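You operate a simulated robot arm through the tools that you are given. There is no shell and no other tool. Be economical: measure what you need, move in short steps, check, and stop when the job is done.

Carry out the task below with a simulated robot arm. There is one attempt and no reset: what you move stays moved.

JOB
Take the blue rack on the ledge of the wall unit and put it away on the grey mat by the basin. Take the full teal carton on the violet bench and put it away on the lower shelf of the glove stand. Take the teal box from the violet bench and leave it on the brown bench. Put two of the cartons from the slate bench on the top of the sand bench. Put the blue-capped bottle on the top of the steel cart. The order is free. Set down upright: full teal carton, teal box, carton, blue-capped bottle.

Only the result counts: the job must be done as asked and must still hold three seconds after the hand-in. Knocking over, shifting, dropping, spilling or breaking anything else fails it.

ROBOT AND FRAMES
A 7-joint arm with a fingered hand on a trunk, on a base that drives. Base frame: it is fixed to the floor where the robot stands at the start and does not move with it; the origin is under the middle of the robot, x ahead of it, y to its left, z up; the surface under the hand at the start is at about z = 0.88. Lengths are in m, angles in rad, forces in N, time in s.
With the tool pointing down near the work surface it reaches from about 0.38 to 0.86 m from the robot's upright axis, wherever it stands. Its first joint turns from -2.496 to 2.496 rad. Places, roughly: blue rack (12x6x5 cm) [0.7, 0, 0.9]; blue-capped bottle [-4.75, -2, 0.75]; brown bench [-1.7, 5.2, 0.9]; carton [-1.5, 6.25, 1]; full teal carton [-1.75, 5.5, 1]; grey mat by the basin (42x20 cm) [0.4, 3.02, 0.88]; lower shelf of the glove stand (52x12 cm) [0.58, 5.48, 0.64]; teal box [-1.75, 5.75, 1]; top of the sand bench [-4, 7, 0.8]; top of the steel cart [-5.4, -1.9, 0.7]. Payload 3 kg.
Tool frame: the origin (TCP) lies between the finger pads and is the grasp point; the fingertips stand 0.026 m ahead of it; z points along the fingers, y is the line along which they close. The gripper opens to 0.148 m. The gripper's body begins 0.073 m behind the TCP. The gripper is a hand of 3 fingers: y runs from the thumb to the fingers, the wrist lies at [0, 0, -0.229] in the tool frame, and closing takes about 1.5 s.
Orientation is that of the tool frame in the base frame, as [roll, pitch, yaw] about the fixed x, y, z axes, in that order (R = Rz(yaw) Ry(pitch) Rx(roll)). With the fingers straight down and closing along the base's y, the tool's x points along the base's -x, its y along +y and its z along -z.

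CONTROLS
- The arm moves only by the tool drive_tool. Its argument "increments" is a list of rows, each a list of 7 numbers: the shift along the base's x, y, z in units of 300 mm (1.0 is 300 mm), then the turn, a rotation vector about the base's x, y, z in units of 180 degrees (1.0 is 180 degrees), then the finger opening in m, from 0 to 0.148. In form: [[dx, dy, dz, ax, ay, az, claw], ...]. A call has 1 to 8 rows; each row is the pose to reach, as a shift and turn from the pose commanded when the call began. A call with a number of a shift or a turn outside -1 to 1 is refused whole. Rows are played at 5 a second. More than 0.05 m and 0.15 rad between two rows, or a gripper value outside its range, and nothing of the call is played. A pose out of reach is approached as far as the arm can. The call stops where the force on the tool passes 40 N (or 10 N more than at its start, if that is more) or the arm is blocked; 0.2 s more then pass. Each finger travels about 0.153 m/s and halts on what it meets, pressing with about 22 N; the grip force reading is that of the motor and also rises with nothing between the fingers. The clock runs only during rows and for 0.2 s after the last one: add rows that repeat a pose to give the fingers time. The reply holds the time, the measured pose of the TCP, the force on the tool along the base axes, the opening and the grip force, in the units named above and with some noise, with the torque about the TCP (base axes, N m) and any sound that the robot's microphone picked up, and new pictures: "views" is both (left out), scene, wrist or none.
- Cameras (640 x 400 px; columns grow to the right, rows downward): "scene" is now at [0.151, -0.0034, 1.8547]; the picture's right is [-0.03, -1.00, 0.00], its down [-0.83, 0.02, -0.55] and it looks along [0.55, -0.01, -0.83] (base axes); focal length 290 px, centre (320, 200). "wrist" rides on the gripper at [0.068, -0.039, -0.09] in the tool frame; the picture's right is [0.50, 0.87, 0.00], its down [-0.65, 0.38, -0.65] and it looks along [-0.57, 0.33, 0.76] (tool axes); focal length 222 px, centre (320, 200). There is no depth. A picture from a camera that has moved, and an enlarged one, comes with that camera's place and axes in the base frame and with its lens.
- slide_trunk(by): slides the trunk up (or, below 0, down) by that many m; the arm and the scene camera ride with it, the base frame stays. It gives what a move gives, with no picture.
- drive_base(legs): drives the robot by 1 to 6 legs, each [ahead, left, turn to the left] in m, m and rad, along the robot's own axes; the way and the turn of a leg run together, so that a leg with both is an arc; at most 1.5 m and 3.142 rad a leg. The arm and the cameras ride along, it lands a little off, and it stops where it bumps. It gives what a move gives, and a new picture of the scene camera.
- grasp_type(shape): the hand has 3 fingers and takes this shape, open, in about a second: jaw (thumb against the fingers, like two jaws); tri (thumb and two fingers); tip (a fingertip pinch); poke (one finger out to press); point (the index stretched); flat (the hand flat); cup (the hand cupped); fist (a fist). The gripper value then closes the fingers along that shape, each until it touches; the sizes above hold for jaw. It gives what a move gives, with no picture.
- turn_head(pan, tilt): turns the head with the scene camera to pan (to the left, within 1.501 rad either way) and tilt (down, from -0.506 to 1.204), counted from straight ahead of the robot. It gives what a move gives, and a new picture of the scene camera.
- zoom(camera, box): a new picture of the part [left, top, right, bottom] of that camera's present view, enlarged. The clock stands still meanwhile.
- hand_in(): hands the job in; it is judged then, once.

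Go step by step. Nothing tells you exact positions but the pictures and the camera data: compare them with the known pose of the tool, close in by small moves and look again before you grip or let go. The budget is 186 turns and 260 pictures, counting those below and the enlarged ones. Unless the task says otherwise, let go and move clear before handing in.

The tools are called after "Emit:" by a JSON object that holds its "name" and its "arguments". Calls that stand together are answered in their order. drive_tool: Moves the arm, as the interface text tells. Its arguments: {"type":"object","properties":{"increments":{"type":"array","items":{"type":"array","items":{"type":"number"}}},"views":{"type":"string","enum":["both","scene","wrist","none"]}},"required":["increments"]} The other tools are called the same way: slide_trunk (by) slides the trunk up or down; grasp_type (shape) gives the hand a shape; drive_base (legs) drives the base; turn_head (pan, tilt) turns the head that bears the scene camera; zoom (camera, box) takes an enlarged picture of a part of a camera's view; hand_in () hands the job in.

At the start:

```text
clock: 0.0
tcp_pos: [0.7082, 0.156, 1.1215]
orientation: [3.14, 0.001, 3.141]
contact_force: [-0.3, -0.3, 0.0]
ft_torque: [0.0, 0.02, -0.02]
grip_width: 0.1481
gripper_force: 0.0
shape: jaw
trunk travel left (down, up): [-0.8, 0.09]
robot x, y, heading: [-0.0, 0.0027, 0.006]
head pan, tilt: [-0.028, 0.983]
```

scene: 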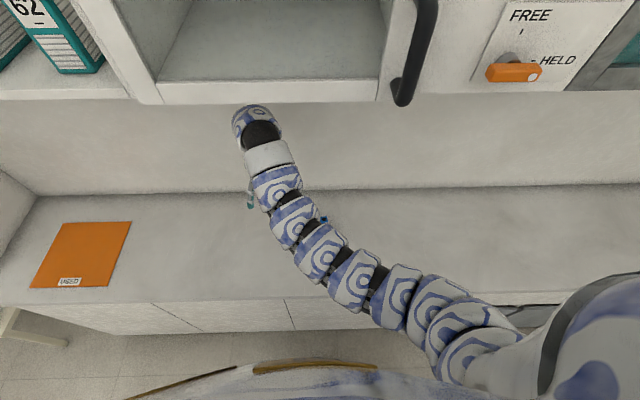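
wrist: 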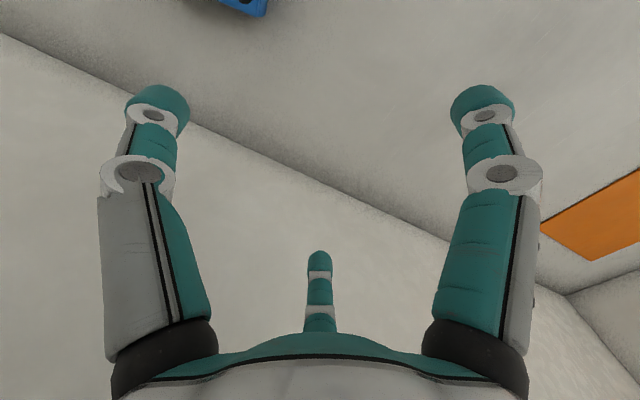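

I see the arm over the ledge; the blue rack is partly hidden behind it near [0.7,0,0.9]. First I look around with the head.

Emit:
{"name": "turn_head", "arguments": {"pan": 1.4, "tilt": 0.4}}

Emit:
{"name": "turn_head", "arguments": {"pan": 0.5, "tilt": 0.4}}

Emit:
{"name": "turn_head", "arguments": {"pan": -0.3, "tilt": 0.8}}

```text
clock: 1.6
tcp_pos: [0.708, 0.1564, 1.1222]
orientation: [-3.141, 0.0, 3.141]
contact_force: [-0.1, 0.1, -0.2]
ft_torque: [0.03, 0.04, 0.02]
grip_width: 0.1478
gripper_force: 0.1
shape: jaw
trunk travel left (down, up): [-0.8, 0.09]
robot x, y, heading: [0.0001, 0.0001, 0.001]
head pan, tilt: [1.4, 0.4]
camera scene: at [0.0961, 0.0898, 1.9037], right [0.99, -0.17, 0.0], down [-0.07, -0.38, -0.92], along [0.16, 0.91, -0.39], focal length 290 px, centre (320, 200)
```

scene: 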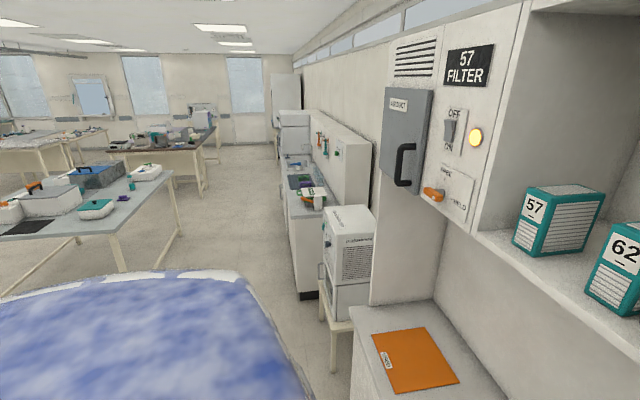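

```text
clock: 2.8
tcp_pos: [0.7084, 0.1553, 1.1217]
orientation: [-3.141, 0.001, -3.14]
contact_force: [0.1, -0.5, 0.0]
ft_torque: [-0.03, 0.01, 0.02]
grip_width: 0.1477
gripper_force: 0.1
shape: jaw
trunk travel left (down, up): [-0.8, 0.09]
robot x, y, heading: [-0.003, -0.0001, -0.0]
head pan, tilt: [0.499, 0.4]
camera scene: at [0.1616, 0.043, 1.9037], right [0.48, -0.88, 0.0], down [-0.34, -0.19, -0.92], along [0.81, 0.44, -0.39], focal length 290 px, centre (320, 200)
```

scene: 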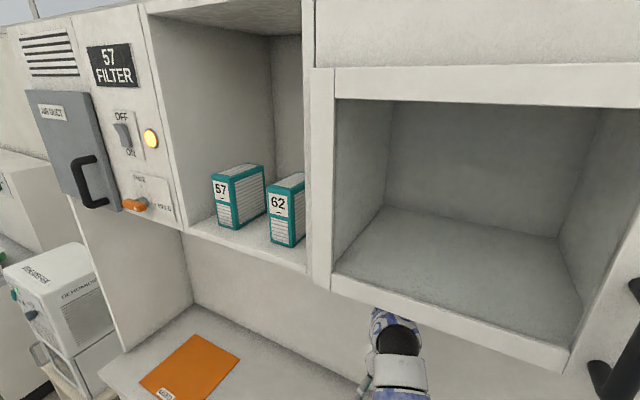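

```text
clock: 3.9
tcp_pos: [0.7073, 0.1549, 1.1213]
orientation: [3.141, -0.001, 3.141]
contact_force: [0.1, 0.1, 0.0]
ft_torque: [0.01, 0.01, 0.0]
grip_width: 0.1477
gripper_force: 0.0
shape: jaw
trunk travel left (down, up): [-0.8, 0.09]
robot x, y, heading: [-0.0028, -0.0022, -0.001]
head pan, tilt: [-0.3, 0.799]
camera scene: at [0.1574, -0.0252, 1.8687], right [-0.29, -0.96, 0.0], down [-0.68, 0.21, -0.7], along [0.67, -0.21, -0.72], focal length 290 px, centre (320, 200)
```

scene: 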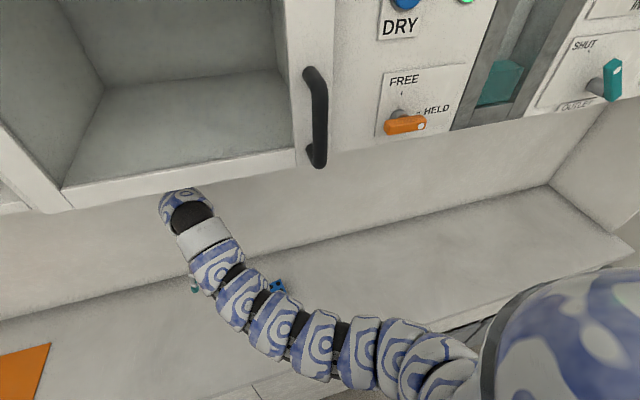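

The rack is under the forearm. I move the hand toward -y to see it from both cameras.

Emit:
{"name": "drive_tool", "arguments": {"increments": [[0, -0.16, 0, 0, 0, 0, 0.148], [0, -0.32, 0, 0, 0, 0, 0.148], [0, -0.48, 0, 0, 0, 0, 0.148], [0, -0.64, 0, 0, 0, 0, 0.148], [0, -0.8, 0, 0, 0, 0, 0.148]]}}

Emit:
{"name": "turn_head", "arguments": {"pan": 0, "tilt": 0.98}}

```text
clock: 5.1
tcp_pos: [0.7043, -0.0869, 1.0982]
orientation: [-3.138, 0.016, 3.141]
contact_force: [0.4, 0.1, 0.0]
ft_torque: [0.01, -0.01, -0.02]
grip_width: 0.1477
gripper_force: 0.1
shape: jaw
out of reach, approached as far as the arm can: row 1, 2, 3, 4, 5
trunk travel left (down, up): [-0.8, 0.09]
robot x, y, heading: [0.001, 0.0, -0.006]
head pan, tilt: [-0.3, 0.799]
camera scene: at [0.1566, -0.0273, 1.8687], right [-0.3, -0.96, 0.0], down [-0.68, 0.21, -0.7], along [0.67, -0.21, -0.72], focal length 290 px, centre (320, 200)
camera wrist: at [0.6346, -0.1265, 1.1869], right [-0.5, 0.87, -0.01], down [0.65, 0.38, 0.66], along [0.58, 0.32, -0.75], focal length 222 px, centre (320, 200)
```

scene: 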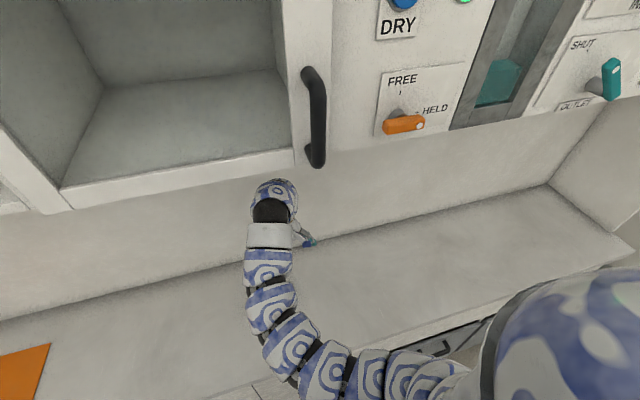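
wrist: 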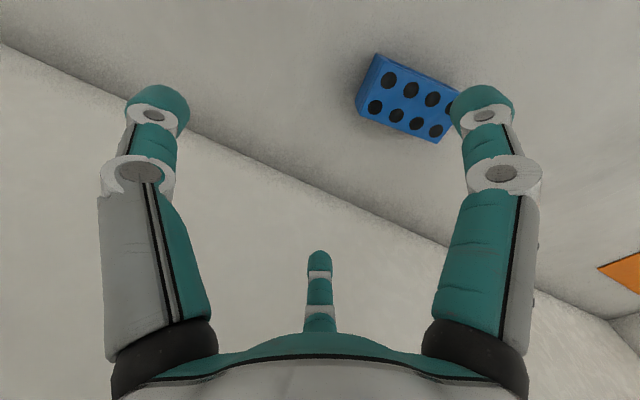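

```text
clock: 5.9
tcp_pos: [0.7048, -0.0856, 1.0974]
orientation: [-3.135, 0.014, -3.14]
contact_force: [0.2, 0.5, -0.7]
ft_torque: [0.01, 0.01, -0.03]
grip_width: 0.1479
gripper_force: 0.1
shape: jaw
trunk travel left (down, up): [-0.8, 0.09]
robot x, y, heading: [0.0024, 0.0023, 0.001]
head pan, tilt: [0.0, 0.979]
camera scene: at [0.1511, -0.0019, 1.855], right [0.0, -1.0, 0.0], down [-0.83, 0.0, -0.56], along [0.56, 0.0, -0.83], focal length 290 px, centre (320, 200)
```

scene: 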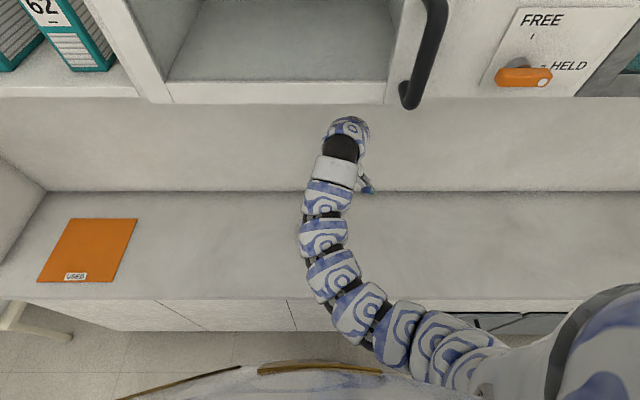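

The rack sits near [0.66, 0, 0.93] with its long side roughly along y. I turn the hand about -80° so it closes over the 6 cm side, drawing in toward it and keeping above.

Emit:
{"name": "drive_tool", "arguments": {"increments": [[-0.03, 0.05, 0, 0, 0, -0.045, 0.148], [-0.06, 0.1, 0, 0, 0, -0.09, 0.148], [-0.1, 0.15, -0.05, 0, 0, -0.135, 0.148], [-0.13, 0.2, -0.1, 0, 0, -0.18, 0.148], [-0.15, 0.27, -0.15, 0, 0, -0.225, 0.148], [-0.15, 0.27, -0.15, 0, 0, -0.27, 0.148], [-0.15, 0.27, -0.15, 0, 0, -0.315, 0.148], [-0.15, 0.27, -0.15, 0, 0, -0.36, 0.148]], "views": "wrist"}}

```text
clock: 7.7
tcp_pos: [0.6584, -0.005, 1.0518]
orientation: [-3.14, -0.001, 2.01]
contact_force: [-0.3, -0.1, -0.2]
ft_torque: [0.0, -0.02, 0.03]
grip_width: 0.1483
gripper_force: 0.1
shape: jaw
out of reach, approached as far as the arm can: row 1, 2
trunk travel left (down, up): [-0.8, 0.09]
robot x, y, heading: [0.0035, -0.0037, 0.004]
head pan, tilt: [0.0, 0.979]
camera wrist: at [0.5936, 0.0387, 1.1413], right [0.57, 0.82, 0.0], down [0.62, -0.43, 0.65], along [0.54, -0.37, -0.76], focal length 222 px, centre (320, 200)
```

wrist: 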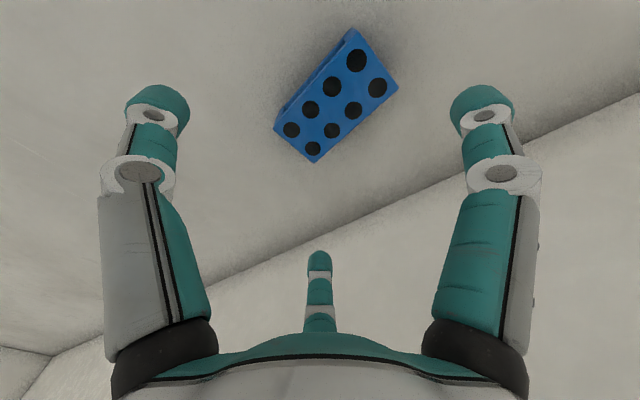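

Rack centre about [0.665, 0.005], turned ~11°. I align and descend partway, then look again.

Emit:
{"name": "drive_tool", "arguments": {"increments": [[0.01, 0.015, -0.08, 0, 0, -0.04, 0.148], [0.022, 0.033, -0.16, 0, 0, -0.078, 0.148], [0.022, 0.033, -0.22, 0, 0, -0.078, 0.148]], "views": "wrist"}}

```text
clock: 8.5
tcp_pos: [0.6637, 0.0029, 0.9856]
orientation: [3.141, 0.001, 1.765]
contact_force: [-0.1, -0.9, 0.2]
ft_torque: [0.0, -0.03, -0.01]
grip_width: 0.1479
gripper_force: 0.1
shape: jaw
trunk travel left (down, up): [-0.8, 0.09]
robot x, y, heading: [0.0001, 0.0019, -0.001]
head pan, tilt: [0.0, 0.979]
camera wrist: at [0.6122, 0.0623, 1.0762], right [0.75, 0.66, 0.0], down [0.5, -0.57, 0.65], along [0.43, -0.49, -0.76], focal length 222 px, centre (320, 200)
```

wrist: 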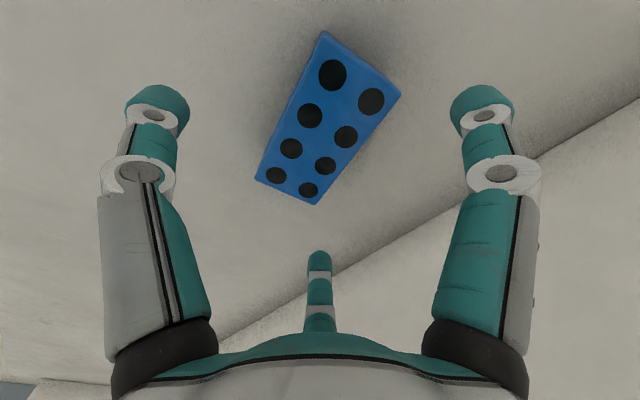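

The hand is centred and aligned over the rack (top ≈ 0.915). I go down and close.

Emit:
{"name": "drive_tool", "arguments": {"increments": [[0, 0, -0.13, 0, 0, 0, 0.148], [0, 0, -0.262, 0, 0, 0, 0.148], [0, 0, -0.262, 0, 0, 0, 0.148]], "views": "wrist"}}

Emit:
{"name": "drive_tool", "arguments": {"increments": [[0, 0, 0, 0, 0, 0, 0.1], [0, 0, 0, 0, 0, 0, 0.06], [0, 0, 0, 0, 0, 0, 0.04], [0, 0, 0, 0, 0, 0, 0.04], [0, 0, 0, 0, 0, 0, 0.04], [0, 0, 0, 0, 0, 0, 0.04]], "views": "wrist"}}

```text
clock: 9.3
tcp_pos: [0.6621, 0.0069, 0.909]
orientation: [-3.142, -0.001, 1.767]
contact_force: [-0.1, 0.0, 0.6]
ft_torque: [-0.01, 0.0, 0.02]
grip_width: 0.1482
gripper_force: 0.1
shape: jaw
trunk travel left (down, up): [-0.8, 0.09]
robot x, y, heading: [-0.0009, -0.0003, 0.0]
head pan, tilt: [0.0, 0.979]
camera wrist: at [0.611, 0.0654, 0.9991], right [0.75, 0.66, 0.0], down [0.5, -0.57, 0.65], along [0.43, -0.49, -0.76], focal length 222 px, centre (320, 200)
```

wrist: 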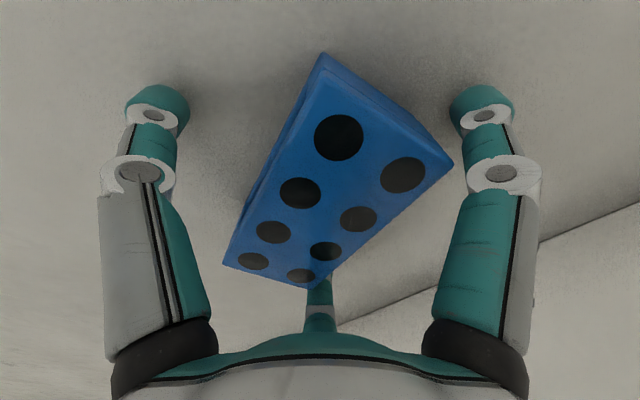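

```text
clock: 10.7
tcp_pos: [0.6619, 0.0055, 0.9105]
orientation: [3.14, 0.001, 1.767]
contact_force: [-0.5, -0.9, 27.4]
ft_torque: [-0.2, 0.99, 0.02]
grip_width: 0.0454
gripper_force: 22.2
shape: jaw
trunk travel left (down, up): [-0.8, 0.09]
robot x, y, heading: [0.0026, -0.0024, 0.0]
head pan, tilt: [0.0, 0.979]
camera wrist: at [0.6104, 0.0651, 1.001], right [0.75, 0.66, 0.0], down [0.5, -0.57, 0.66], along [0.43, -0.49, -0.76], focal length 222 px, centre (320, 200)
```

wrist: 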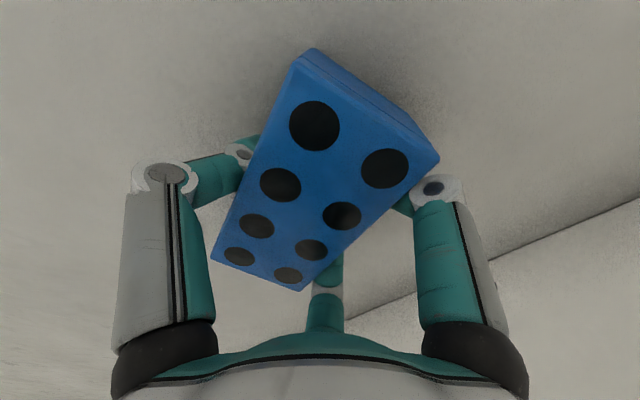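

The rack is gripped (some push on the surface). I lift it and check that it comes along.

Emit:
{"name": "drive_tool", "arguments": {"increments": [[0, 0, 0.03, 0, 0, 0, 0.035], [0, 0, 0.13, 0, 0, 0, 0.035], [0, 0, 0.26, 0, 0, 0, 0.035], [-0.1, 0, 0.38, 0, 0, 0, 0.035], [-0.2, 0, 0.45, 0, 0, 0, 0.035]]}}

```text
clock: 11.9
tcp_pos: [0.6012, 0.0034, 1.043]
orientation: [3.141, 0.001, 1.765]
contact_force: [-0.2, -0.4, 0.0]
ft_torque: [0.01, -0.02, -0.01]
grip_width: 0.0439
gripper_force: 22.3
shape: jaw
trunk travel left (down, up): [-0.8, 0.09]
robot x, y, heading: [-0.0055, 0.0011, 0.002]
head pan, tilt: [0.0, 0.979]
camera scene: at [0.1506, -0.0013, 1.855], right [0.0, -1.0, 0.0], down [-0.83, 0.0, -0.56], along [0.56, 0.0, -0.83], focal length 290 px, centre (320, 200)
camera wrist: at [0.55, 0.062, 1.1323], right [0.75, 0.66, 0.0], down [0.5, -0.57, 0.65], along [0.43, -0.49, -0.76], focal length 222 px, centre (320, 200)
```

scene: 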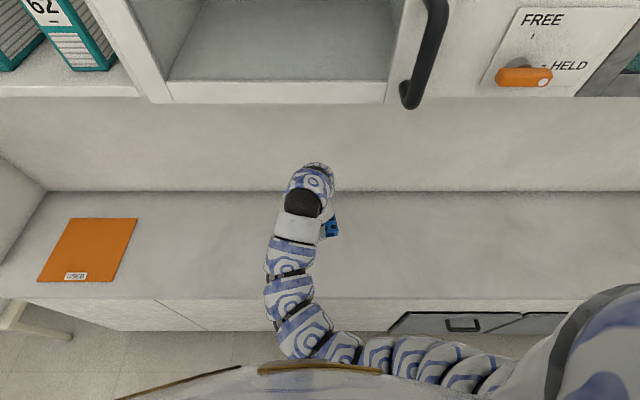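
wrist: 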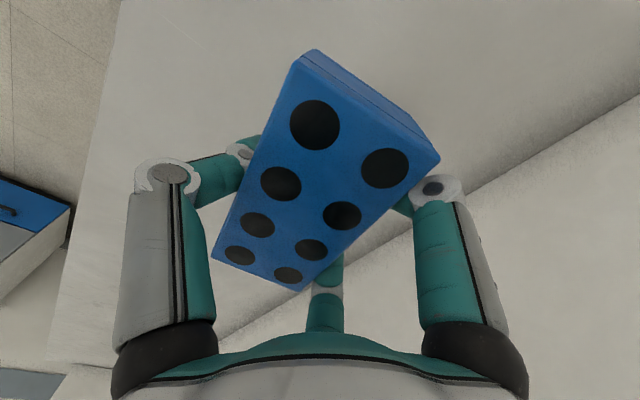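

The rack is held well. I retract and raise the arm for transit, and look left for the route.

Emit:
{"name": "drive_tool", "arguments": {"increments": [[-0.12, 0, 0.07, 0, 0, 0, 0.035], [-0.24, 0, 0.14, 0, 0, 0, 0.035], [-0.36, 0, 0.21, 0, 0, 0, 0.035], [-0.48, 0, 0.28, 0, 0, 0, 0.035], [-0.57, 0, 0.33, 0, 0, 0, 0.035]], "views": "none"}}

Emit:
{"name": "drive_base", "arguments": {"legs": [[-0.28, 0, 0]]}}

Emit:
{"name": "turn_head", "arguments": {"pan": 1.45, "tilt": 0.5}}

```text
clock: 13.1
tcp_pos: [0.4677, 0.0072, 1.1269]
orientation: [3.14, 0.004, 1.767]
contact_force: [-0.4, -0.7, -0.3]
ft_torque: [0.02, 0.0, 0.01]
grip_width: 0.0434
gripper_force: 22.3
shape: jaw
out of reach, approached as far as the arm can: row 4, 5
trunk travel left (down, up): [-0.8, 0.09]
robot x, y, heading: [-0.0009, 0.0009, -0.001]
head pan, tilt: [0.0, 0.979]
```

```text
clock: 15.0
tcp_pos: [0.1897, 0.007, 1.1271]
orientation: [3.141, 0.006, 1.765]
contact_force: [0.2, -0.2, -1.7]
ft_torque: [-0.03, -0.03, -0.02]
grip_width: 0.0436
gripper_force: 22.1
shape: jaw
trunk travel left (down, up): [-0.8, 0.09]
robot x, y, heading: [-0.2808, 0.0002, 0.004]
head pan, tilt: [0.0, 0.979]
camera scene: at [-0.1283, -0.0014, 1.8551], right [0.0, -1.0, 0.0], down [-0.83, 0.0, -0.56], along [0.56, 0.0, -0.83], focal length 290 px, centre (320, 200)
```

scene: 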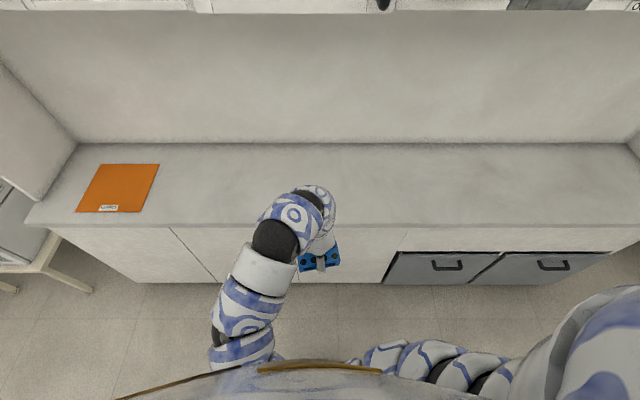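

```text
clock: 16.6
tcp_pos: [0.1903, 0.0066, 1.1272]
orientation: [-3.142, 0.003, 1.764]
contact_force: [0.2, -0.7, -1.1]
ft_torque: [0.02, 0.0, 0.01]
grip_width: 0.0435
gripper_force: 21.7
shape: jaw
trunk travel left (down, up): [-0.8, 0.09]
robot x, y, heading: [-0.2797, 0.0008, -0.004]
head pan, tilt: [1.45, 0.499]
camera scene: at [-0.1868, 0.0889, 1.8946], right [0.99, -0.12, 0.0], down [-0.06, -0.48, -0.88], along [0.11, 0.87, -0.48], focal length 290 px, centre (320, 200)
```

scene: 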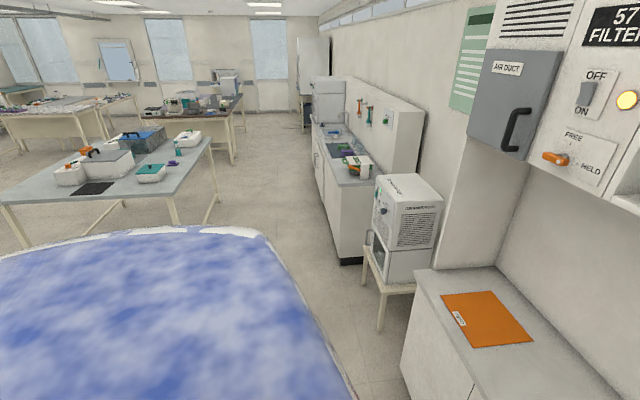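

The aisle between the slate-coloured bench (x ≈ -1.05) and the counter (x ≈ 0.2) is clear. I drive left 3 m.

Emit:
{"name": "drive_base", "arguments": {"legs": [[0, 1.5, 0], [0, 1.5, 0]]}}

Emit:
{"name": "turn_head", "arguments": {"pan": 0.0, "tilt": 0.8}}

```text
clock: 31.2
tcp_pos: [0.2542, 3.036, 1.1263]
orientation: [-3.141, 0.005, 1.739]
contact_force: [-0.9, -0.3, -0.9]
ft_torque: [0.04, -0.05, 0.02]
grip_width: 0.0433
gripper_force: 21.9
shape: jaw
trunk travel left (down, up): [-0.8, 0.09]
robot x, y, heading: [-0.2114, 3.0423, -0.026]
head pan, tilt: [1.45, 0.499]
camera scene: at [-0.1208, 3.1276, 1.8946], right [0.99, -0.15, 0.0], down [-0.07, -0.47, -0.88], along [0.13, 0.87, -0.48], focal length 290 px, centre (320, 200)
```

scene: 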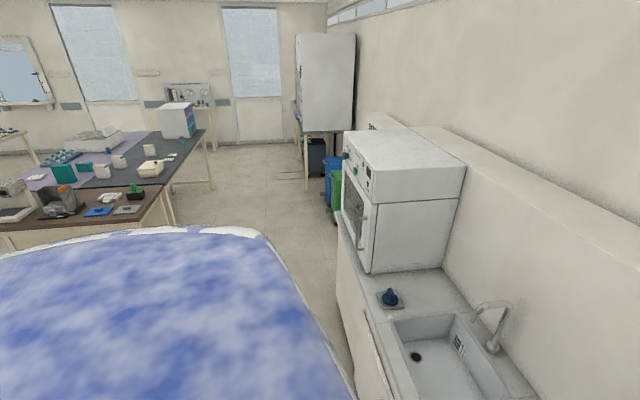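

```text
clock: 32.8
tcp_pos: [0.2548, 3.0354, 1.1275]
orientation: [-3.141, 0.003, 1.74]
contact_force: [0.1, -0.8, -1.1]
ft_torque: [-0.04, 0.01, -0.01]
grip_width: 0.0434
gripper_force: 22.3
shape: jaw
trunk travel left (down, up): [-0.8, 0.09]
robot x, y, heading: [-0.2099, 3.0375, -0.027]
head pan, tilt: [0.0, 0.799]
camera scene: at [-0.0535, 3.0352, 1.8686], right [-0.03, -1.0, 0.0], down [-0.72, 0.02, -0.7], along [0.7, -0.02, -0.72], focal length 290 px, centre (320, 200)
```

scene: 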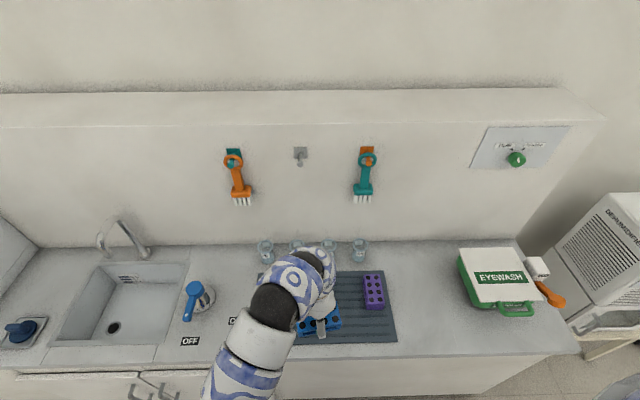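

The grey mat spans roughly x 0.27–0.5, y 2.77–3.2, with a purple rack at [0.43, 2.83]. I bring the blue rack over [0.39, 3.03] and check from the wrist.

Emit:
{"name": "drive_tool", "arguments": {"increments": [[0.11, -0.01, -0.09, 0, 0, -0.013, 0.035], [0.22, -0.02, -0.18, 0, 0, -0.027, 0.035], [0.33, -0.03, -0.27, 0, 0, -0.04, 0.035], [0.45, -0.03, -0.36, 0, 0, -0.054, 0.035]]}}

```text
clock: 33.8
tcp_pos: [0.3905, 3.0291, 1.017]
orientation: [-3.14, 0.005, 1.57]
contact_force: [0.9, 0.4, -1.2]
ft_torque: [0.01, 0.01, 0.0]
grip_width: 0.0429
gripper_force: 22.1
shape: jaw
trunk travel left (down, up): [-0.8, 0.09]
robot x, y, heading: [-0.2126, 3.0414, -0.025]
head pan, tilt: [0.0, 0.799]
camera scene: at [-0.0525, 3.0347, 1.8685], right [-0.03, -1.0, 0.0], down [-0.72, 0.02, -0.7], along [0.7, -0.02, -0.72], focal length 290 px, centre (320, 200)
camera wrist: at [0.3517, 3.0962, 1.1059], right [0.87, 0.5, 0.0], down [0.38, -0.65, 0.66], along [0.32, -0.57, -0.75], focal length 222 px, centre (320, 200)
```

scene: 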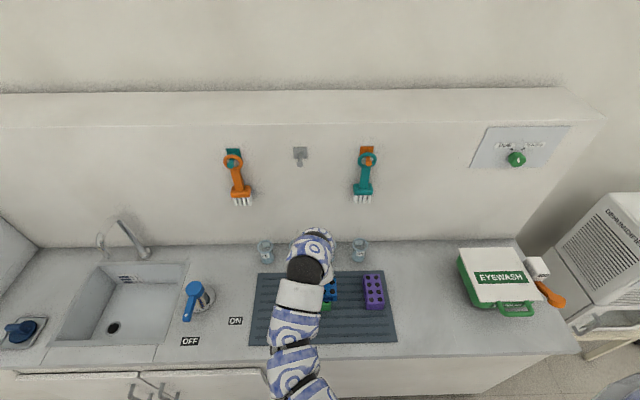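
wrist: 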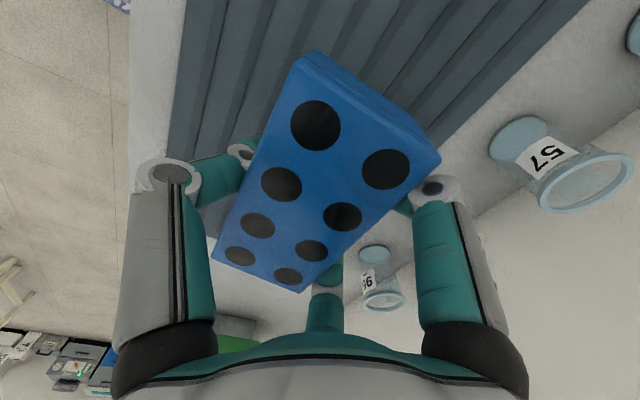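

A green thing shows just right of the hand on the mat; I zoom to see it.

Emit:
{"name": "zoom", "arguments": {"camera": "scene", "box": [240, 220, 420, 360]}}

Emit:
{"name": "zoom", "arguments": {"camera": "wrist", "box": [160, 230, 420, 390]}}

```text
2.86 times, centred on (330, 290) of scene
camera zoom: at [-0.0525, 3.0347, 1.8685], right [-0.03, -1.0, 0.0], down [-0.72, 0.02, -0.7], along [0.7, -0.02, -0.72], focal length 829 px, centre (291, -57)
```

zoom: 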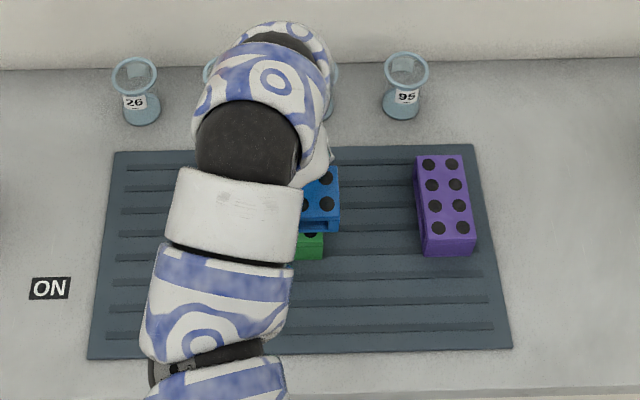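

```text
2.46 times, centred on (290, 310) of wrist
camera zoom: at [0.3517, 3.0962, 1.1059], right [0.87, 0.5, 0.0], down [0.38, -0.65, 0.66], along [0.32, -0.57, -0.75], focal length 547 px, centre (394, -71)
```

zoom: 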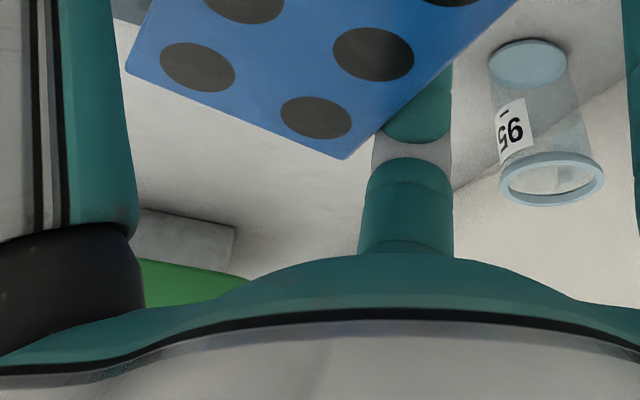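

A green rack lies on the mat beneath the hand. I raise the hand and shift it right to see the free room.

Emit:
{"name": "drive_tool", "arguments": {"increments": [[-0.1, -0.1, 0.1, 0, 0, 0, 0.035], [-0.1, -0.25, 0.15, 0, 0, 0, 0.035], [-0.1, -0.4, 0.15, 0, 0, 0, 0.035], [-0.1, -0.55, 0.15, 0, 0, 0, 0.035], [-0.1, -0.7, 0.15, 0, 0, 0, 0.035]], "views": "wrist"}}

Emit:
{"name": "zoom", "arguments": {"camera": "scene", "box": [200, 220, 420, 360]}}

```text
refused: row 1 steps farther than a row can; nothing moved
```

```text
2.86 times, centred on (310, 290) of scene
camera zoom: at [-0.0525, 3.0347, 1.8685], right [-0.03, -1.0, 0.0], down [-0.72, 0.02, -0.7], along [0.7, -0.02, -0.72], focal length 829 px, centre (349, -57)
```

zoom: 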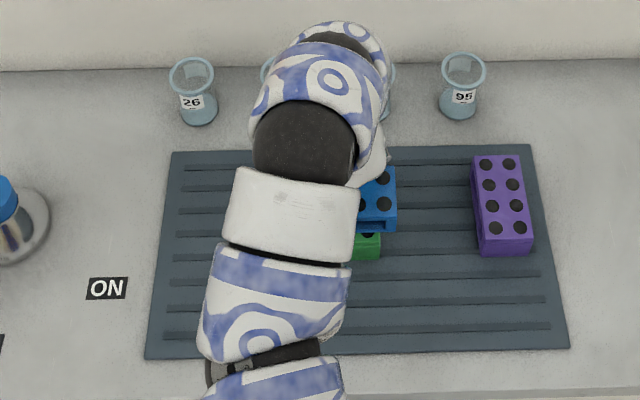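

Emit:
{"name": "drive_tool", "arguments": {"increments": [[-0.07, -0.08, 0.1, 0, 0, 0, 0.035], [-0.1, -0.2, 0.15, 0, 0, 0, 0.035], [-0.1, -0.35, 0.15, 0, 0, 0, 0.035], [-0.1, -0.5, 0.15, 0, 0, 0, 0.035], [-0.1, -0.65, 0.15, 0, 0, 0, 0.035]], "views": "wrist"}}

Emit:
{"name": "zoom", "arguments": {"camera": "scene", "box": [200, 220, 420, 360]}}

```text
clock: 35.0
tcp_pos: [0.3583, 2.8328, 1.0657]
orientation: [-3.14, 0.003, 1.572]
contact_force: [0.2, 0.3, -0.9]
ft_torque: [0.04, 0.0, -0.01]
grip_width: 0.0426
gripper_force: 22.7
shape: jaw
trunk travel left (down, up): [-0.8, 0.09]
robot x, y, heading: [-0.2127, 3.0403, -0.028]
head pan, tilt: [0.0, 0.799]
camera wrist: at [0.3194, 2.8992, 1.1549], right [0.87, 0.5, 0.0], down [0.38, -0.65, 0.66], along [0.33, -0.57, -0.75], focal length 222 px, centre (320, 200)
```

wrist: 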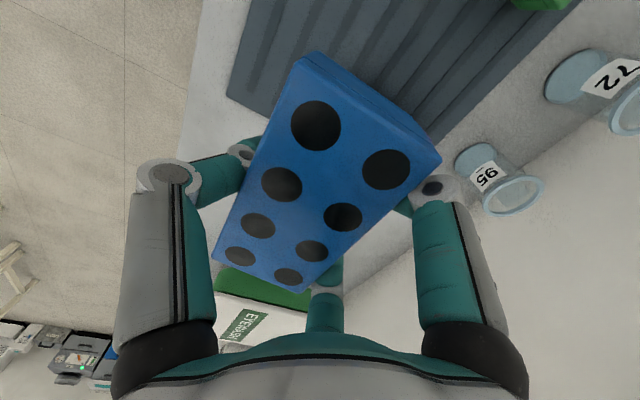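

```text
2.86 times, centred on (310, 290) of scene
camera zoom: at [-0.0531, 3.0342, 1.8686], right [-0.03, -1.0, 0.0], down [-0.72, 0.02, -0.7], along [0.7, -0.02, -0.72], focal length 829 px, centre (349, -57)
```

zoom: 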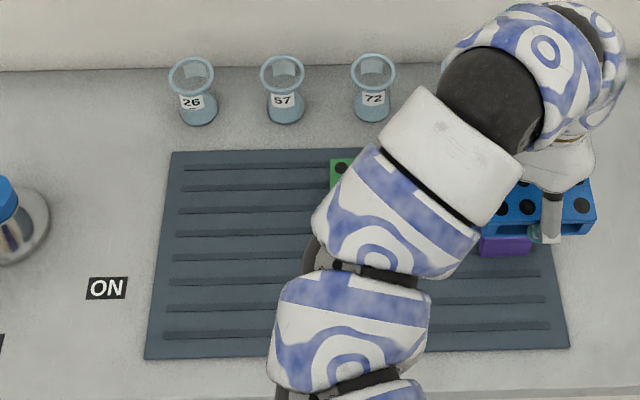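

The green rack fills y ≈ 2.98–3.05; the left of the mat is free. I move the blue rack to [0.39, 3.14] at height.

Emit:
{"name": "drive_tool", "arguments": {"increments": [[0, 0.15, 0, 0, 0, 0, 0.035], [0, 0.3, 0, 0, 0, 0, 0.035], [0, 0.45, 0, 0, 0, 0, 0.035], [0, 0.6, 0, 0, 0, 0, 0.035], [0.03, 0.75, 0, 0, 0, 0, 0.035], [0.06, 0.88, 0, 0, 0, 0, 0.035], [0.1, 1.0, -0.05, 0, 0, 0, 0.035]], "views": "wrist"}}

Emit:
{"name": "zoom", "arguments": {"camera": "scene", "box": [200, 220, 420, 360]}}

```text
clock: 36.6
tcp_pos: [0.3894, 3.1335, 1.0486]
orientation: [-3.14, 0.006, 1.568]
contact_force: [0.5, 0.8, -0.1]
ft_torque: [-0.01, -0.01, -0.04]
grip_width: 0.0424
gripper_force: 22.0
shape: jaw
trunk travel left (down, up): [-0.8, 0.09]
robot x, y, heading: [-0.2117, 3.0412, -0.03]
head pan, tilt: [0.0, 0.799]
camera wrist: at [0.3494, 3.2013, 1.1385], right [0.87, 0.5, 0.0], down [0.38, -0.65, 0.66], along [0.32, -0.57, -0.75], focal length 222 px, centre (320, 200)
```

wrist: 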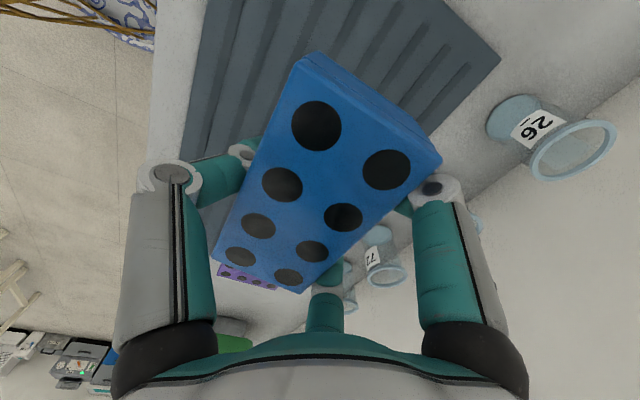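

```text
2.86 times, centred on (310, 290) of scene
camera zoom: at [-0.0528, 3.0356, 1.8686], right [-0.03, -1.0, 0.0], down [-0.72, 0.02, -0.7], along [0.7, -0.02, -0.72], focal length 829 px, centre (349, -57)
```

zoom: 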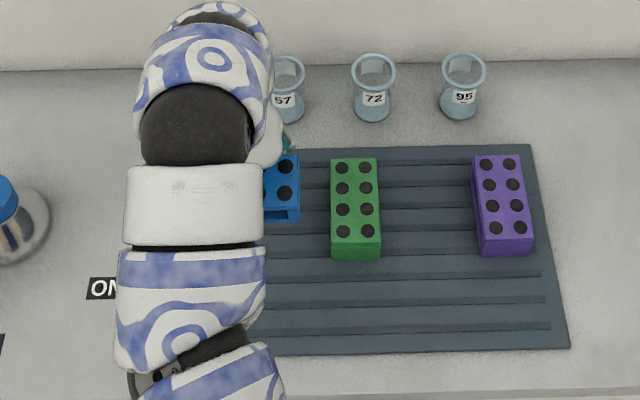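

Clear on all sides. I lower in small steps to feel contact.

Emit:
{"name": "drive_tool", "arguments": {"increments": [[0, 0, -0.15, 0, 0, 0, 0.035], [0, 0, -0.28, 0, 0, 0, 0.035], [0, 0, -0.36, 0, 0, 0, 0.035], [0, 0, -0.38, 0, 0, 0, 0.035], [0, 0, -0.395, 0, 0, 0, 0.035], [0, 0, -0.41, 0, 0, 0, 0.035], [0, 0, -0.425, 0, 0, 0, 0.035]], "views": "wrist"}}

```text
clock: 38.2
tcp_pos: [0.3903, 3.1327, 0.921]
orientation: [-3.141, 0.006, 1.57]
contact_force: [0.3, 0.4, -0.4]
ft_torque: [0.01, -0.01, 0.03]
grip_width: 0.0426
gripper_force: 22.2
shape: jaw
trunk travel left (down, up): [-0.8, 0.09]
robot x, y, heading: [-0.2155, 3.0438, -0.023]
head pan, tilt: [0.0, 0.799]
camera wrist: at [0.3506, 3.1996, 1.0114], right [0.87, 0.5, 0.0], down [0.38, -0.65, 0.66], along [0.33, -0.57, -0.75], focal length 222 px, centre (320, 200)
```

wrist: 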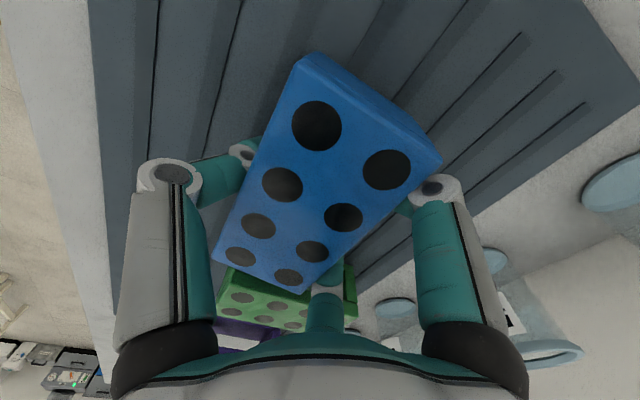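

Emit:
{"name": "drive_tool", "arguments": {"increments": [[0, 0, -0.013, 0, 0, 0, 0.035], [0, 0, -0.026, 0, 0, 0, 0.035], [0, 0, -0.039, 0, 0, 0, 0.035], [0, 0, -0.052, 0, 0, 0, 0.035], [0, 0, -0.065, 0, 0, 0, 0.035]], "views": "wrist"}}

```text
clock: 39.0
tcp_pos: [0.3917, 3.1316, 0.9155]
orientation: [3.136, 0.001, 1.567]
contact_force: [-5.3, -4.1, 29.9]
ft_torque: [-0.06, 1.25, 0.28]
grip_width: 0.0445
gripper_force: 22.2
shape: jaw
trunk travel left (down, up): [-0.8, 0.09]
robot x, y, heading: [-0.2105, 3.0416, -0.03]
head pan, tilt: [0.0, 0.799]
stopped in row 3: the force on the tool passed its limit at 45 N (the readings are from after the stop); the commanded pose is now the measured one
camera wrist: at [0.351, 3.1995, 1.0065], right [0.87, 0.5, 0.01], down [0.37, -0.66, 0.66], along [0.33, -0.57, -0.75], focal length 222 px, centre (320, 200)
```

wrist: 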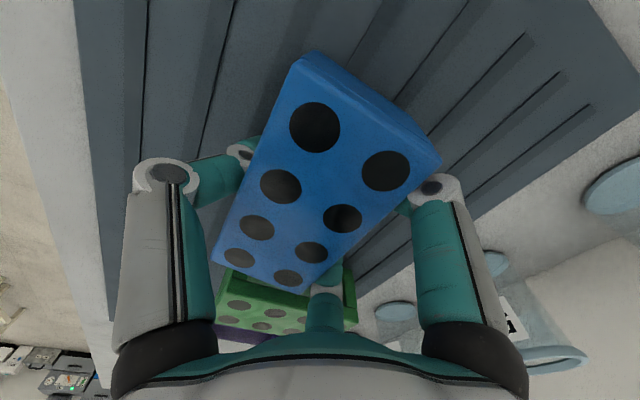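

Contact made with the mat. I open and rise.

Emit:
{"name": "drive_tool", "arguments": {"increments": [[0, 0, 0.003, 0, 0, 0, 0.06], [0, 0, 0.006, 0, 0, 0, 0.09], [0, 0, 0.01, 0, 0, 0, 0.148], [0, 0, 0.01, 0, 0, 0, 0.148], [0, 0, 0.1, 0, 0, 0, 0.148], [0, 0, 0.25, 0, 0, 0, 0.148], [-0.05, 0, 0.4, 0, 0, 0, 0.148], [-0.2, 0, 0.45, 0, 0, 0, 0.148]], "views": "wrist"}}

Emit:
{"name": "drive_tool", "arguments": {"increments": [[-0.1, 0, 0.1, 0, 0, 0, 0.148], [-0.2, 0, 0.2, 0, 0, 0, 0.148]], "views": "scene"}}

```text
clock: 40.8
tcp_pos: [0.3305, 3.1313, 1.0501]
orientation: [3.138, 0.003, 1.568]
contact_force: [0.0, -0.5, -0.8]
ft_torque: [-0.02, -0.01, 0.0]
grip_width: 0.1479
gripper_force: 0.0
shape: jaw
trunk travel left (down, up): [-0.8, 0.09]
robot x, y, heading: [-0.2141, 3.0405, -0.024]
head pan, tilt: [0.0, 0.799]
camera wrist: at [0.2911, 3.1985, 1.1398], right [0.87, 0.5, 0.0], down [0.37, -0.65, 0.66], along [0.33, -0.57, -0.75], focal length 222 px, centre (320, 200)
```

wrist: 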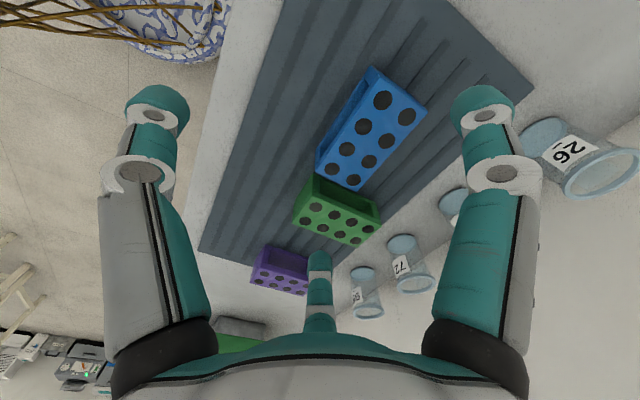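

```text
clock: 41.4
tcp_pos: [0.2706, 3.1319, 1.1047]
orientation: [3.128, 0.002, 1.568]
contact_force: [-0.3, 0.1, -0.5]
ft_torque: [-0.02, -0.06, 0.02]
grip_width: 0.1482
gripper_force: 0.0
shape: jaw
out of reach, approached as far as the arm can: row 2
trunk travel left (down, up): [-0.8, 0.09]
robot x, y, heading: [-0.2122, 3.0403, -0.025]
head pan, tilt: [0.0, 0.799]
camera scene: at [-0.0539, 3.035, 1.8687], right [-0.03, -1.0, 0.0], down [-0.72, 0.02, -0.7], along [0.7, -0.02, -0.72], focal length 290 px, centre (320, 200)
```

scene: 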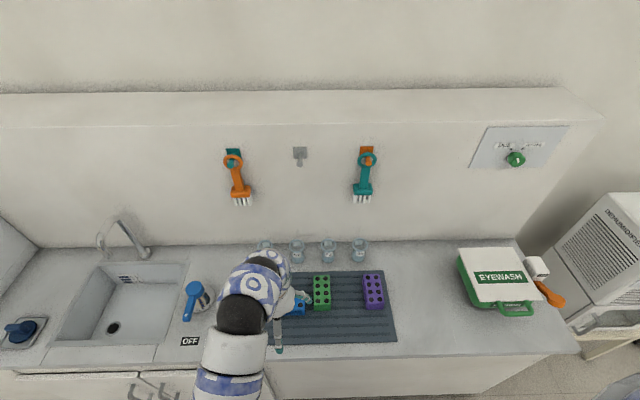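

The blue rack rests on the mat, others undisturbed. Next the bench group to the north-west; I back off and drive north to look at it closer.

Emit:
{"name": "drive_base", "arguments": {"legs": [[-0.25, 0, 0], [0, 1.0, 0], [0, 0, 1.57]]}}

Emit:
{"name": "turn_head", "arguments": {"pan": 0.8, "tilt": 0.5}}

```text
clock: 51.6
tcp_pos: [-0.5144, 4.5138, 1.1046]
orientation: [3.128, 0.002, 3.11]
contact_force: [0.1, 0.3, -0.1]
ft_torque: [-0.03, -0.04, -0.02]
grip_width: 0.1481
gripper_force: 0.0
shape: jaw
trunk travel left (down, up): [-0.8, 0.09]
robot x, y, heading: [-0.4343, 4.0284, 1.515]
head pan, tilt: [0.0, 0.799]
camera scene: at [-0.4282, 4.185, 1.8686], right [1.0, -0.06, 0.0], down [-0.04, -0.72, -0.7], along [0.04, 0.7, -0.72], focal length 290 px, centre (320, 200)
```

scene: 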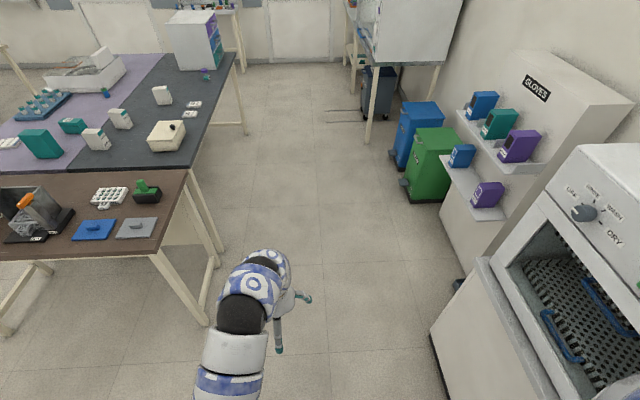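

```text
clock: 52.7
tcp_pos: [-0.513, 4.5138, 1.1056]
orientation: [3.127, 0.0, 3.11]
contact_force: [0.2, 0.0, 0.1]
ft_torque: [-0.01, 0.0, 0.0]
grip_width: 0.148
gripper_force: 0.0
shape: jaw
trunk travel left (down, up): [-0.8, 0.09]
robot x, y, heading: [-0.4389, 4.0256, 1.515]
head pan, tilt: [0.799, 0.499]
camera scene: at [-0.4941, 4.1714, 1.8946], right [0.74, 0.68, 0.0], down [0.32, -0.35, -0.88], along [-0.59, 0.65, -0.48], focal length 290 px, centre (320, 200)
```

scene: 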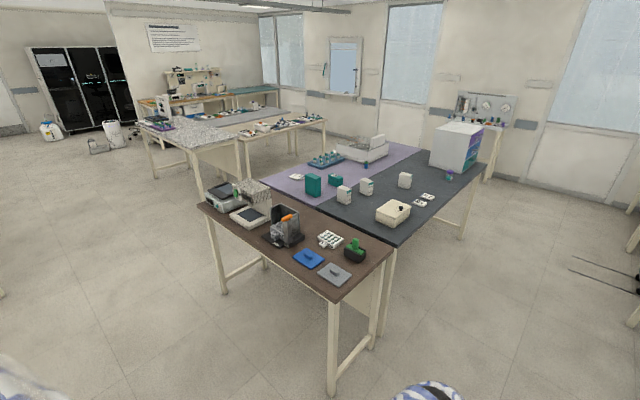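

I see the brown bench in front, violet bench behind-left with the teal carton and box, and white cartons on the slate bench. I zoom for detail.

Emit:
{"name": "zoom", "arguments": {"camera": "scene", "box": [190, 120, 490, 300]}}

Emit:
{"name": "zoom", "arguments": {"camera": "scene", "box": [130, 50, 340, 180]}}

```text
2.13 times, centred on (340, 210) of scene
camera zoom: at [-0.4941, 4.1714, 1.8946], right [0.74, 0.68, 0.0], down [0.32, -0.35, -0.88], along [-0.59, 0.65, -0.48], focal length 619 px, centre (277, 179)
```

zoom: 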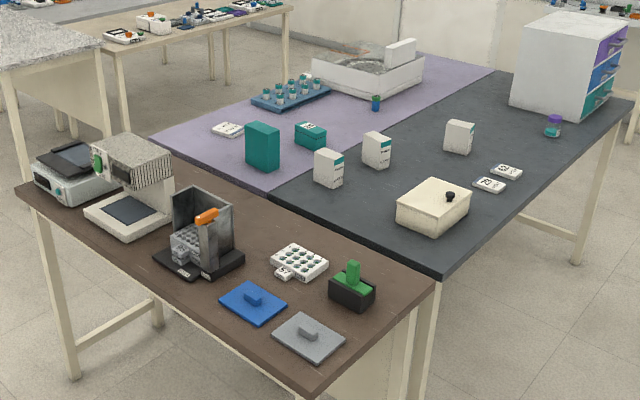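

```text
3.05 times, centred on (235, 115) of scene
camera zoom: at [-0.4941, 4.1714, 1.8946], right [0.74, 0.68, 0.0], down [0.32, -0.35, -0.88], along [-0.59, 0.65, -0.48], focal length 884 px, centre (579, 459)
```

zoom: 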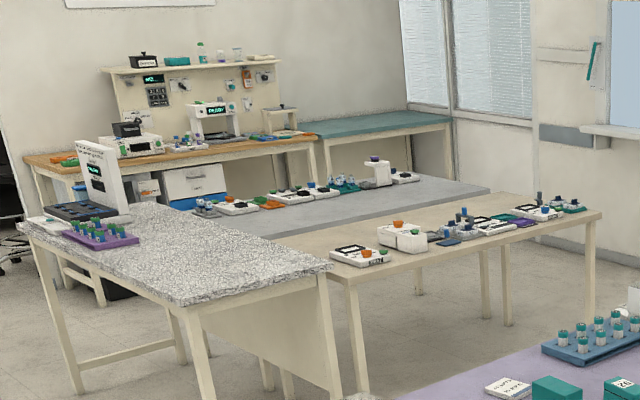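

Layout is clear: violet bench (west half) must be reached from the west corridor, slate from the east. I look at the glove stand and at the robot's own footprint.

Emit:
{"name": "turn_head", "arguments": {"pan": -0.55, "tilt": 0.6}}

Emit:
{"name": "zoom", "arguments": {"camera": "scene", "box": [180, 60, 460, 240]}}

Emit:
{"name": "turn_head", "arguments": {"pan": 0, "tilt": 1.2}}

```text
clock: 54.2
tcp_pos: [-0.5127, 4.5137, 1.1048]
orientation: [3.127, 0.001, 3.111]
contact_force: [-0.6, -0.5, -0.5]
ft_torque: [0.02, -0.01, 0.0]
grip_width: 0.1479
gripper_force: 0.0
shape: jaw
trunk travel left (down, up): [-0.8, 0.09]
robot x, y, heading: [-0.4371, 4.0256, 1.512]
head pan, tilt: [-0.55, 0.6]
camera scene: at [-0.3823, 4.1771, 1.8855], right [0.82, -0.57, 0.0], down [-0.32, -0.46, -0.83], along [0.47, 0.68, -0.56], focal length 290 px, centre (320, 200)
```

scene: 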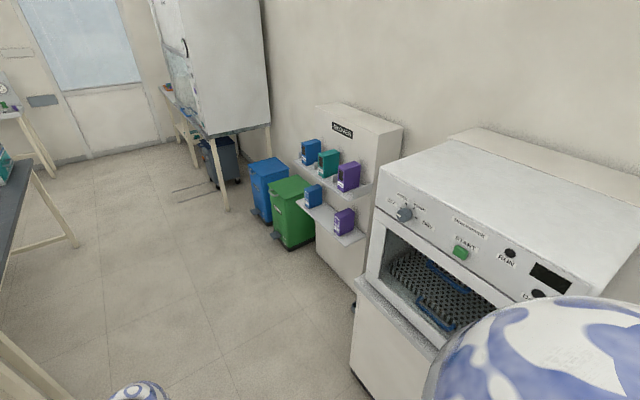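

```text
2.22 times, centred on (320, 150) of scene
camera zoom: at [-0.3823, 4.1771, 1.8855], right [0.82, -0.57, 0.0], down [-0.32, -0.46, -0.83], along [0.47, 0.68, -0.56], focal length 644 px, centre (320, 311)
```

zoom: 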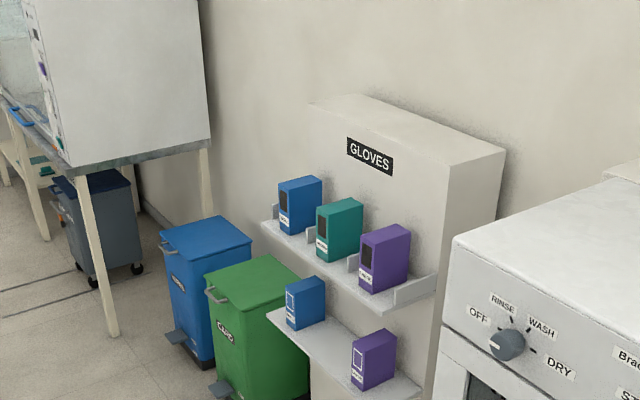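

```text
clock: 55.2
tcp_pos: [-0.5135, 4.5133, 1.1051]
orientation: [3.126, 0.002, 3.109]
contact_force: [0.1, 0.2, 0.2]
ft_torque: [-0.01, 0.0, 0.01]
grip_width: 0.1478
gripper_force: 0.1
shape: jaw
trunk travel left (down, up): [-0.8, 0.09]
robot x, y, heading: [-0.434, 4.0232, 1.516]
head pan, tilt: [0.0, 1.201]
camera scene: at [-0.4294, 4.1603, 1.841], right [1.0, -0.06, 0.0], down [-0.05, -0.93, -0.36], along [0.02, 0.36, -0.93], focal length 290 px, centre (320, 200)
```

scene: 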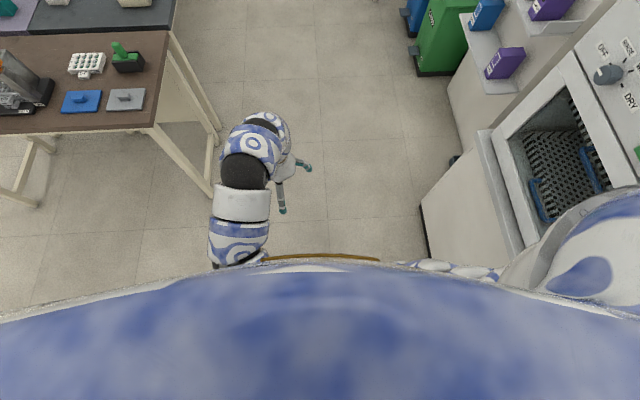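

The lower shelf has a free middle between a blue and a purple box, with ~0.3 m headroom. I drive around the south of the brown bench to the west corridor, then face east to the violet bench.

Emit:
{"name": "drive_base", "arguments": {"legs": [[0.22, 0, 0.055], [0, 1.2, 0], [0, 1.2, 0]]}}

Emit:
{"name": "turn_head", "arguments": {"pan": 0.3, "tilt": 0.6}}

```text
clock: 68.3
tcp_pos: [-2.9163, 4.7959, 1.1054]
orientation: [3.128, 0.003, 3.126]
contact_force: [-0.5, -0.3, 0.3]
ft_torque: [0.01, -0.01, 0.0]
grip_width: 0.1479
gripper_force: 0.0
shape: jaw
trunk travel left (down, up): [-0.8, 0.09]
robot x, y, heading: [-2.8353, 4.308, 1.529]
head pan, tilt: [0.0, 1.201]
camera scene: at [-2.8268, 4.4434, 1.8409], right [1.0, -0.04, 0.0], down [-0.04, -0.93, -0.36], along [0.01, 0.36, -0.93], focal length 290 px, centre (320, 200)
```

scene: 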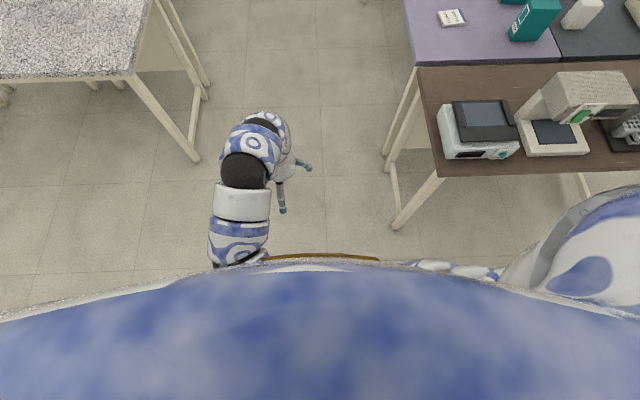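

```text
clock: 69.3
tcp_pos: [-2.9162, 4.7953, 1.1049]
orientation: [3.128, 0.0, 3.126]
contact_force: [0.3, -0.1, 0.9]
ft_torque: [-0.01, 0.01, 0.03]
grip_width: 0.1476
gripper_force: 0.0
shape: jaw
trunk travel left (down, up): [-0.8, 0.09]
robot x, y, heading: [-2.8308, 4.3105, 1.528]
head pan, tilt: [0.3, 0.6]
camera scene: at [-2.8513, 4.473, 1.8854], right [0.97, 0.26, 0.0], down [0.14, -0.55, -0.82], along [-0.21, 0.8, -0.57], focal length 290 px, centre (320, 200)
```

scene: 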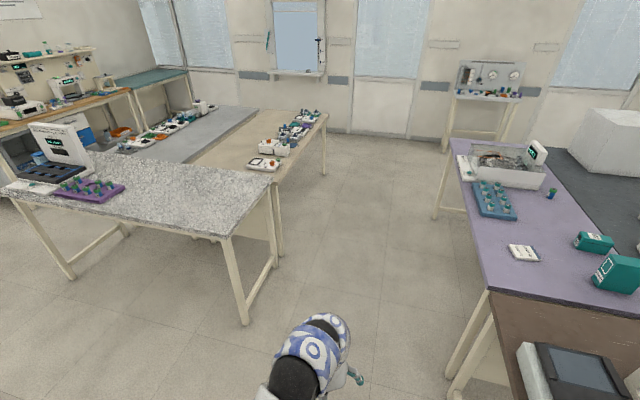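

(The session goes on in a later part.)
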